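You operate a simulated robot arm through the tools that you are given. There is no shell and no other tool. Be economical: measure what you need, move in short steps, check, and stop when the job is done.

Carry out the task below with a simulated robot arm. There is one attempt and no reset: what you move stays moved.

TASK
Shut the sliding box lid.
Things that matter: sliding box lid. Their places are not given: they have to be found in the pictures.

It is judged by the outcome, as a careful person would: the job done as asked, and still so three seconds after it is handed in. It fails if anything else is knocked over, pushed out of place, dropped, spilled or broken.

THE ROBOT
A 6-joint arm with a two-finger parallel gripper, fixed in place. Base frame: the origin is at the foot of the arm, x ahead of it, y to its left, z up. Lengths are in mm, angles in degrees, forces in N, time in s.
With the tool pointing down near the work surface it reaches from about 260 to 680 mm from the base axis. Its first joint turns from -66.0 to 66.0 degrees. Payload 2.9 kg.
Tool frame: the origin (TCP) lies between the finger pads and is the grasp point; the fingertips stand 30 mm ahead of it; z points along the fingers, y is the line along which they close. The gripper opens to 110 mm. The fingers are 20 mm wide and 10 mm thick; the gripper's body (48 by 112 mm) begins 55 mm behind the TCP.
Orientation is told as [roll, pitch, yaw] about the base's x, y, z axes, in that order, counted from this pose: with the fingers straight down and closing along the base's y, the tool's x points along the base's -x, its y along +y and its z along -z.

THE INTERFACE
- The arm moves only by the tool arm_command. Its argument "deltas" is a list of rows, each a list of 6 numbers: the shift along the tool's x, y, z in mm, then the turn, a rotation vector about the tool's x, y, z in rad. In form: [[tx, ty, tz, wx, wy, wz], ...]. A call has 1 to 10 rows; each row shifts and turns the commanded pose from where the row before left it, along the tool's axes as they then stand. "fingers" is the finger opening in mm, from 0 to 110, set as the call begins (left out, the last holds). A row lasts 0.2 s, in which the tool goes at most 50 mm and 8.6 degrees; a call with a longer step from one row to the next is refused whole, and so is a gripper value outside its range. A pose out of reach is approached as far as the arm can. The call stops where the force on the tool passes 40 N (or 10 N more than at its start, if that is more) or the arm is blocked; 0.2 s more then pass. The fingers move at their own pace (about 108 mm/s each) and stop on an object; they squeeze with about 39 N. The grip force told is the motor's: it shows also when the fingers shut on nothing. Time passes only in rows, and 0.2 s behind the last, so rows that do not move let the fingers close. It gives the time, the measured TCP pose, the force on the tool (base axes), the opening and the grip force at its end, in the units of the frame above (readings bear some noise).
- Cameras (640 x 400 px; columns grow to the right, rows downward): "scene" is fixed at [87.3, 436.8, 1400.7]; the picture's right is [-0.68, -0.73, 0.00], its down [-0.30, 0.28, -0.91] and it looks along [0.66, -0.62, -0.41] (base axes); focal length 368 px, centre (320, 200). "wrist" rides on the gripper at [-36, 0, -57] in the tool frame; the picture's right is [0.00, -1.00, 0.00], its down [0.97, 0.00, -0.24] and it looks along [0.24, 0.00, 0.97] (tool axes); focal length 218 px, centre (320, 200).
- get_image(camera): a new picture of that camera. No time passes.
- measure_at(camera, pixels): for up to 12 pixels [column, row] of the newest picture of that camera ("zoom" is the newest enlarged one), the place [x, y, z] in the base frame of the surface seen there, good to about 3 mm. No time passes.
- enlarge(camera, box): a new picture of the part [left, top, right, bottom] of that camera's present view, enlarged. No time passes.
- hand_in(): hands the job in; it is judged then, once.

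Work in short steps. Measure before you move; look again where a grasp or a placing could have gone wrong, and mend it. You have 60 turns and 20 pictures in all, the two below and enlarged ones among them. Open the gripper and draw the arm clear of the work before you hand the job in, unless the task says otherwise; then end with one line.

The tools are called after "Emit:" as name(argument=value, ...) on one line, values as JSON. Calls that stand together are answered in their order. arm_command: Moves the arm, as the interface text tells. Its arguments: {"type":"object","properties":{"deltas":{"type":"array"},"fingers":{"type":"number"}},"required":["deltas"]} The other tools are called the same way: get_image (camera) takes a picture; measure_at (camera, pixels) gives the place of the surface under pixels of a picture; enlarge (camera, box) takes an enlarged picture of a part of a camera's view; hand_in () hands the job in.

At the start:

```text
time: 0.0
position: [418.1, -104.6, 1070.3]
ee_rot: [0.0, 0.0, 0.0]
contact_force: [0.3, 0.4, 0.0]
finger_gap: 109.9
gripper_force: 0.1
```

scene: 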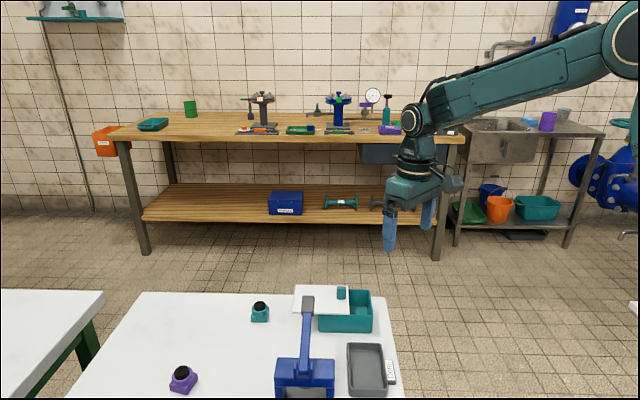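
wrist: 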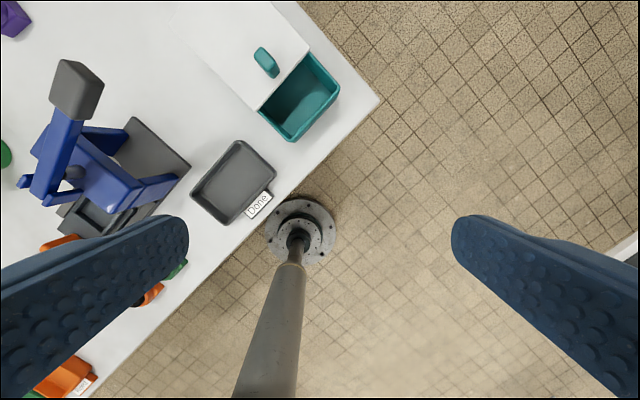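

The teal box at scene (345,312) has a white lid with a teal knob at (341,293), partly open. I'll enlarge both views to measure.

Emit:
enlarge(camera="scene", box=[270, 270, 420, 364])

Emit:
measure_at(camera="wrist", pixels=[[258, 52], [274, 72], [310, 45], [258, 109], [338, 88], [293, 140], [290, 100], [266, 60], [200, 30], [230, 80], [270, 20], [65, 85]])

```text
4.26 times, centred on (345, 317) of scene
```

zoom: 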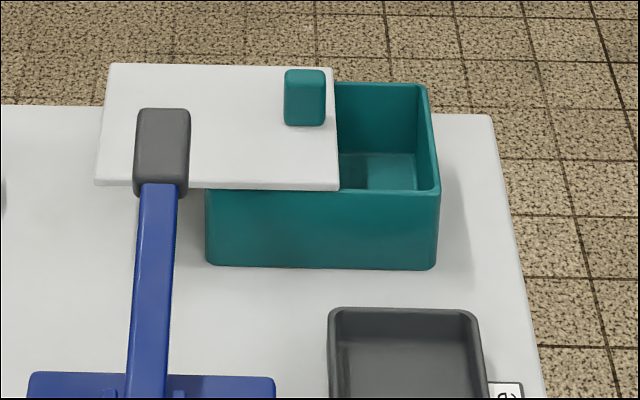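

```text
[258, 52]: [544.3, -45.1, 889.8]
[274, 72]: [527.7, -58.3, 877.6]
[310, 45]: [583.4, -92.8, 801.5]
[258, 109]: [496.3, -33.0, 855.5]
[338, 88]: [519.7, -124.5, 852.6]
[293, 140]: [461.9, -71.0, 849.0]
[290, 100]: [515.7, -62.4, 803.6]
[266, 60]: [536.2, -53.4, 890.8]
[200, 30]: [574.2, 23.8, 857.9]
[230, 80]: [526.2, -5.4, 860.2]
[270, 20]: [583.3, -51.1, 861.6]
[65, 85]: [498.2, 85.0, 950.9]
```

The zoom shows the lid, its knob and the open end of the box clearly. I'll measure the corners.

Emit:
measure_at(camera="zoom", pixels=[[114, 68], [329, 71], [336, 182], [103, 180], [290, 74], [321, 74], [320, 120], [291, 120], [424, 88], [434, 190], [162, 115], [470, 250]])

Emit:
measure_at(camera="wrist", pixels=[[304, 42], [260, 106], [258, 50], [262, 48], [276, 70], [268, 76], [338, 83], [308, 55], [335, 92], [290, 139], [262, 115], [360, 100]])

```text
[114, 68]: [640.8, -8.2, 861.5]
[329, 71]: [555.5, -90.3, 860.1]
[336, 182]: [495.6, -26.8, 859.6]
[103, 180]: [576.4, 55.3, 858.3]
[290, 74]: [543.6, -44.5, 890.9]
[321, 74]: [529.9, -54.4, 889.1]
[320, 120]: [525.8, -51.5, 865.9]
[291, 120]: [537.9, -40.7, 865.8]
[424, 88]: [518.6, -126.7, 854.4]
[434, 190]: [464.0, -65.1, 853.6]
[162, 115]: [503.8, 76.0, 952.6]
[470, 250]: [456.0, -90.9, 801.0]
```

```text
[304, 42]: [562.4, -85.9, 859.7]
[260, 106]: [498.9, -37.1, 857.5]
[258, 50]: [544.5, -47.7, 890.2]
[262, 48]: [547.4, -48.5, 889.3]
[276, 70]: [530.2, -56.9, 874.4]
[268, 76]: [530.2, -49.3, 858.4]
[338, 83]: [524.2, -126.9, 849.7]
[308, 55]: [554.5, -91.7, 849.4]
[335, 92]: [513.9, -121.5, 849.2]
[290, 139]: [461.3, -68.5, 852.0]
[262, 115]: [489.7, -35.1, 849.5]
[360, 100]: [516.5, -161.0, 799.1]
```

Lid slides toward about (-0.72, -0.70) by ~50 mm; the knob is at about (536,-51), z 862–890. I'll go above it, and turn so the fingers close along the slide direction.

Emit:
arm_command(deltas=[[-39.3, 17.7, 10, 0, 0, 0], [-39.3, 17.7, 10, 0, 0, 0], [-39.3, 17.7, 10, 0, 0, 0], [0, 0, 0, 0, 0, 0.134], [0, 0, 0, 0, 0, 0.134], [0, 0, 0, 0, 0, 0.134], [0, 0, 0, 0, 0, 0.134], [0, 0, 0, 0, 0, 0.134], [0, 0, 0, 0, 0, 0.134]], fingers=60)

Emit:
get_image(camera="wrist")

```text
time: 2.0
position: [535.9, -51.9, 1041.1]
ee_rot: [0.1, -0.1, -46.2]
contact_force: [1.5, 0.2, 0.0]
finger_gap: 60.0
gripper_force: 0.1
```

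```text
16 pictures are left
```

wrist: 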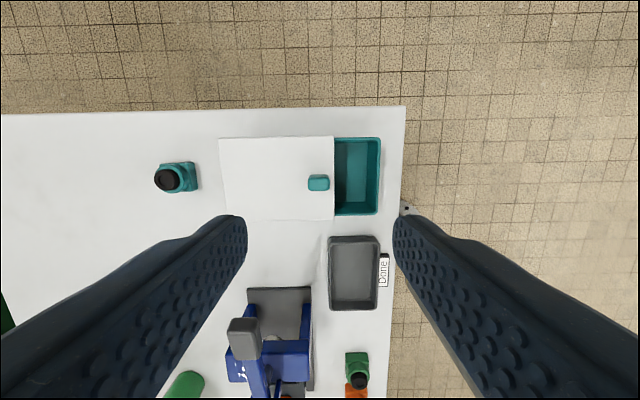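

The knob is at (318,182) between the fingers' lines; the lid edges are aligned with the picture. I'll measure the knob edges and the box/lid ends.

Emit:
measure_at(camera="wrist", pixels=[[309, 179], [327, 179], [318, 176], [318, 186], [318, 182], [332, 145], [332, 210], [379, 145], [376, 210], [222, 180], [330, 180], [377, 180]])

Emit:
enlarge(camera="wrist", box=[210, 120, 400, 239])

```text
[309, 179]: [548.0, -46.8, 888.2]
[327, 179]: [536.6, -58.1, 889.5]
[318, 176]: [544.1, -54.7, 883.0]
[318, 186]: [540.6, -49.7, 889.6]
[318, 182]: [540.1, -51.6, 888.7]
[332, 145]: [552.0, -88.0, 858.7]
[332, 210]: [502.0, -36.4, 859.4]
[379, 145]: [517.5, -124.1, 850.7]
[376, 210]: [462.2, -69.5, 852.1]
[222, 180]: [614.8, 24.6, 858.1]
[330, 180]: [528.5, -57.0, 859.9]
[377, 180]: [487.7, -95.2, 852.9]
```

```text
3.36 times, centred on (305, 180) of wrist
```

zoom: 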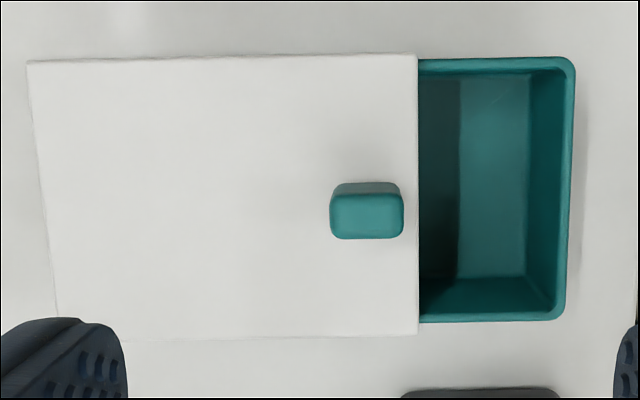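

The knob is about 20 mm long, centred near (540.5,-51). I'll centre and descend to leave the fingertips ~8 mm above the lid.

Emit:
arm_command(deltas=[[-2.4, 3.9, 40, 0, 0, 0], [0, 0, 40, 0, 0, 0], [0, 0, 30, 0, 0, 0], [0, 0, 20, 0, 0, 0], [0, 0, 12, 0, 0, 0], [0, 0, 0, 0, 0, 0]], fingers=60)

Emit:
get_image(camera="wrist")

```text
time: 3.4
position: [540.6, -50.2, 899.6]
ee_rot: [0.0, 0.0, -46.1]
contact_force: [0.3, 0.6, -0.1]
finger_gap: 60.2
gripper_force: 0.0
```

```text
14 pictures are left
```

wrist: 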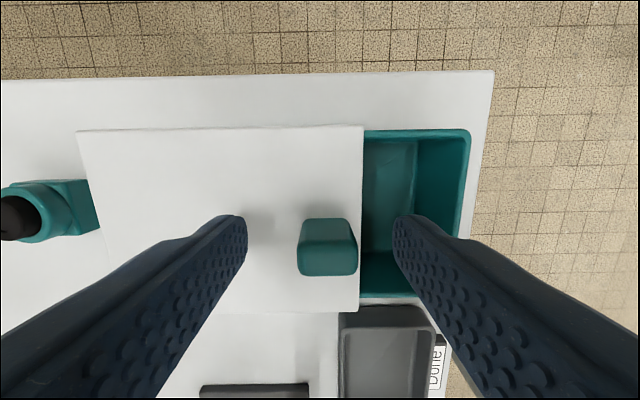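

The knob is centred across (row 259) and ~2 mm toward the open end along the slide. I'll correct and close on it.

Emit:
arm_command(deltas=[[0, -2.3, 1, 0, 0, 0], [0, 0, 0, 0, 0, 0], [0, 0, 0, 0, 0, 0], [0, 0, 0, 0, 0, 0]], fingers=26)

Emit:
arm_command(deltas=[[0, 0, 0, 0, 0, 0], [0, 0, 0, 0, 0, 0]], fingers=12)

```text
time: 4.4
position: [539.4, -51.7, 898.6]
ee_rot: [0.0, 0.1, -46.1]
contact_force: [1.3, -0.6, -0.7]
finger_gap: 25.8
gripper_force: 0.0
```

```text
time: 5.0
position: [539.8, -51.8, 899.3]
ee_rot: [0.0, 0.0, -46.0]
contact_force: [-0.5, -0.7, 0.1]
finger_gap: 21.3
gripper_force: 45.4
```

The knob is held (gap 21.3 mm). I'll slide 40 mm toward the closed end first.

Emit:
arm_command(deltas=[[0, -8, 0, 0, 0, 0], [0, -8, 0, 0, 0, 0], [0, -8, 0, 0, 0, 0], [0, -8, 0, 0, 0, 0], [0, -8, 0, 0, 0, 0]])

Emit:
get_image(camera="wrist")

```text
time: 6.2
position: [510.4, -79.9, 898.1]
ee_rot: [-0.1, -0.1, -46.2]
contact_force: [2.7, -2.9, 4.3]
finger_gap: 21.3
gripper_force: 44.4
```

```text
13 pictures are left
```

wrist: 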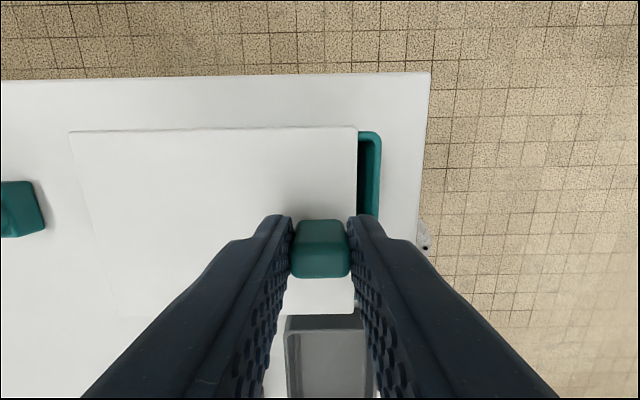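

The lid follows well; a gap of ~12 mm remains (columns 357–381). I'll continue in small steps, watching for the stop.

Emit:
arm_command(deltas=[[0, -4, 0, 0, 0, 0], [0, -4, 0, 0, 0, 0], [0, -2, 0, 0, 0, 0], [0, -2, 0, 0, 0, 0]])

Emit:
get_image(camera="wrist")

Emit:
enlarge(camera="scene", box=[270, 270, 420, 364])

```text
time: 7.2
position: [501.4, -89.5, 899.0]
ee_rot: [0.0, -0.1, -46.1]
contact_force: [5.8, -5.3, 5.5]
finger_gap: 21.4
gripper_force: 44.9
```

```text
12 pictures are left
```

wrist: 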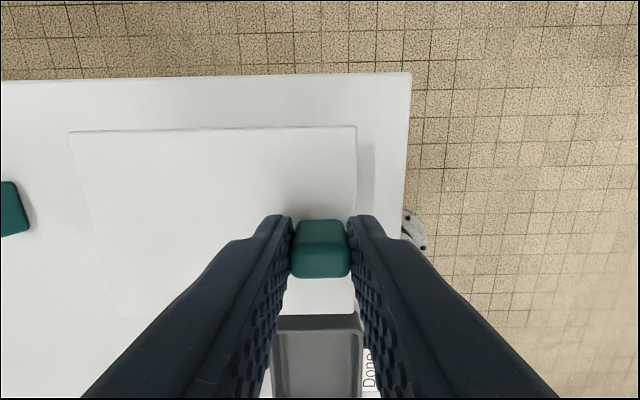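

```text
4.26 times, centred on (345, 317) of scene
```

zoom: 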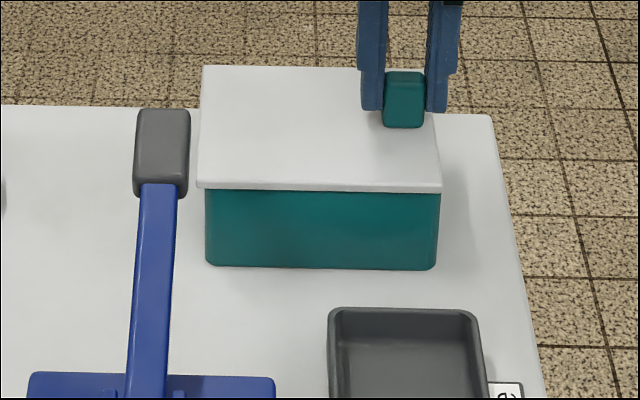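

The opening is covered; overhang is ~5 mm at the left (196 vs 206) and ~0.5 mm at the right (441 vs 440), so about 2.5 mm remain. I'll step slowly, checking the force.

Emit:
arm_command(deltas=[[0, -1, 0, 0, 0, 0], [0, -1, 0, 0, 0, 0], [0, 0, 0, 0, 0, 0]])

Emit:
enlarge(camera="scene", box=[270, 270, 420, 364])

```text
time: 8.0
position: [500.8, -89.1, 898.8]
ee_rot: [0.1, -0.1, -46.1]
contact_force: [7.4, -7.2, 10.4]
finger_gap: 21.2
gripper_force: 45.2
```

```text
4.26 times, centred on (345, 317) of scene
```

zoom: 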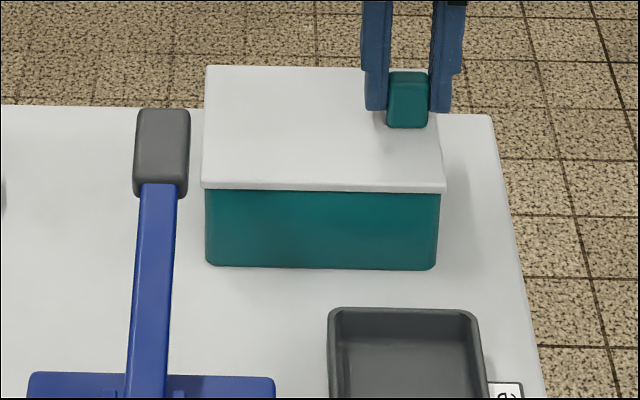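

The lid is now centred on the box (201–446 over 206–440) and the box hasn't moved. I'll try 1.5 mm more to feel for an end stop.

Emit:
arm_command(deltas=[[-0.5, -0.7, 0, 0, 0, 0], [0, -0.8, 0, 0, 0, 0], [0, 0, 0, 0, 0, 0]])

Emit:
enlarge(camera="scene", box=[270, 270, 420, 364])

```text
time: 8.8
position: [500.0, -90.8, 899.2]
ee_rot: [0.0, -0.1, -46.0]
contact_force: [11.4, -0.6, 10.7]
finger_gap: 21.5
gripper_force: 44.7
```

```text
4.26 times, centred on (345, 317) of scene
```

zoom: 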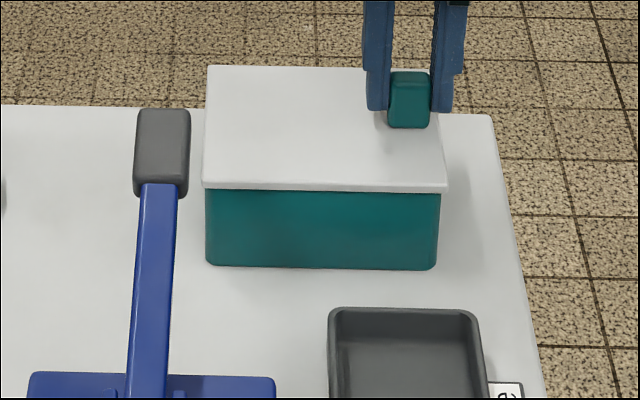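

The resistance along the slide rose to ~8 N with little further motion: the lid is at its stop. I'll release and rise straight up.

Emit:
arm_command(deltas=[[0, 0, 0, 0, 0, 0], [0, 0, 0, 0, 0, 0], [0, 0, -15, 0, 0, 0], [0, 0, -30, 0, 0, 0], [0, 0, -40, 0, 0, 0], [0, 0, -40, 0, 0, 0]], fingers=50)

Emit:
get_image(camera="wrist")

Emit:
enlarge(camera="scene", box=[270, 270, 420, 364])

```text
time: 10.2
position: [499.0, -90.3, 1022.8]
ee_rot: [0.0, 0.1, -46.1]
contact_force: [0.1, 0.4, -0.2]
finger_gap: 49.8
gripper_force: 0.1
```

```text
8 pictures are left
```

wrist: 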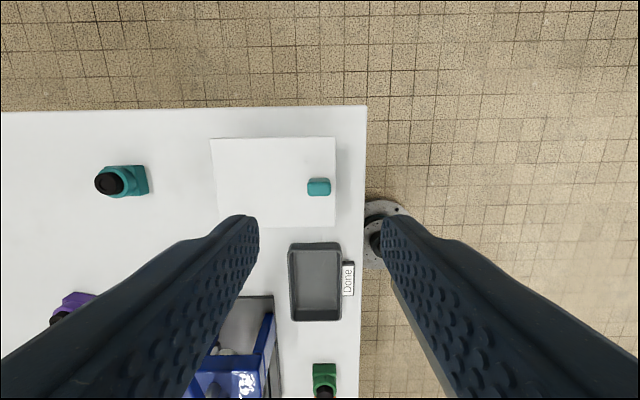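

```text
4.26 times, centred on (345, 317) of scene
```

zoom: 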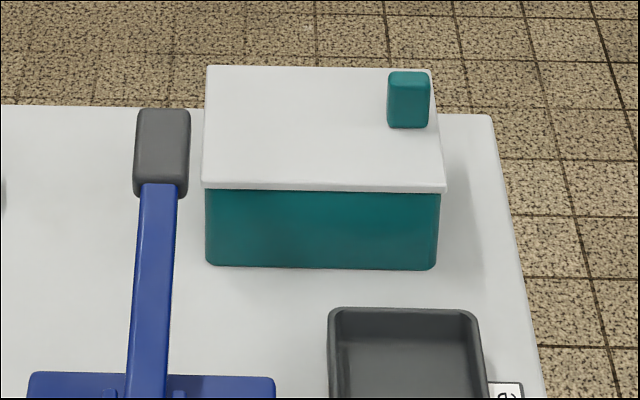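

The lid covers the whole box, nothing else moved, and the arm is clear. Handing in.

Emit:
hand_in()

```text
The job is handed in.
```

The sliding lid is shut: it covers the whole box, nothing else was moved, and the gripper is open and clear above it.
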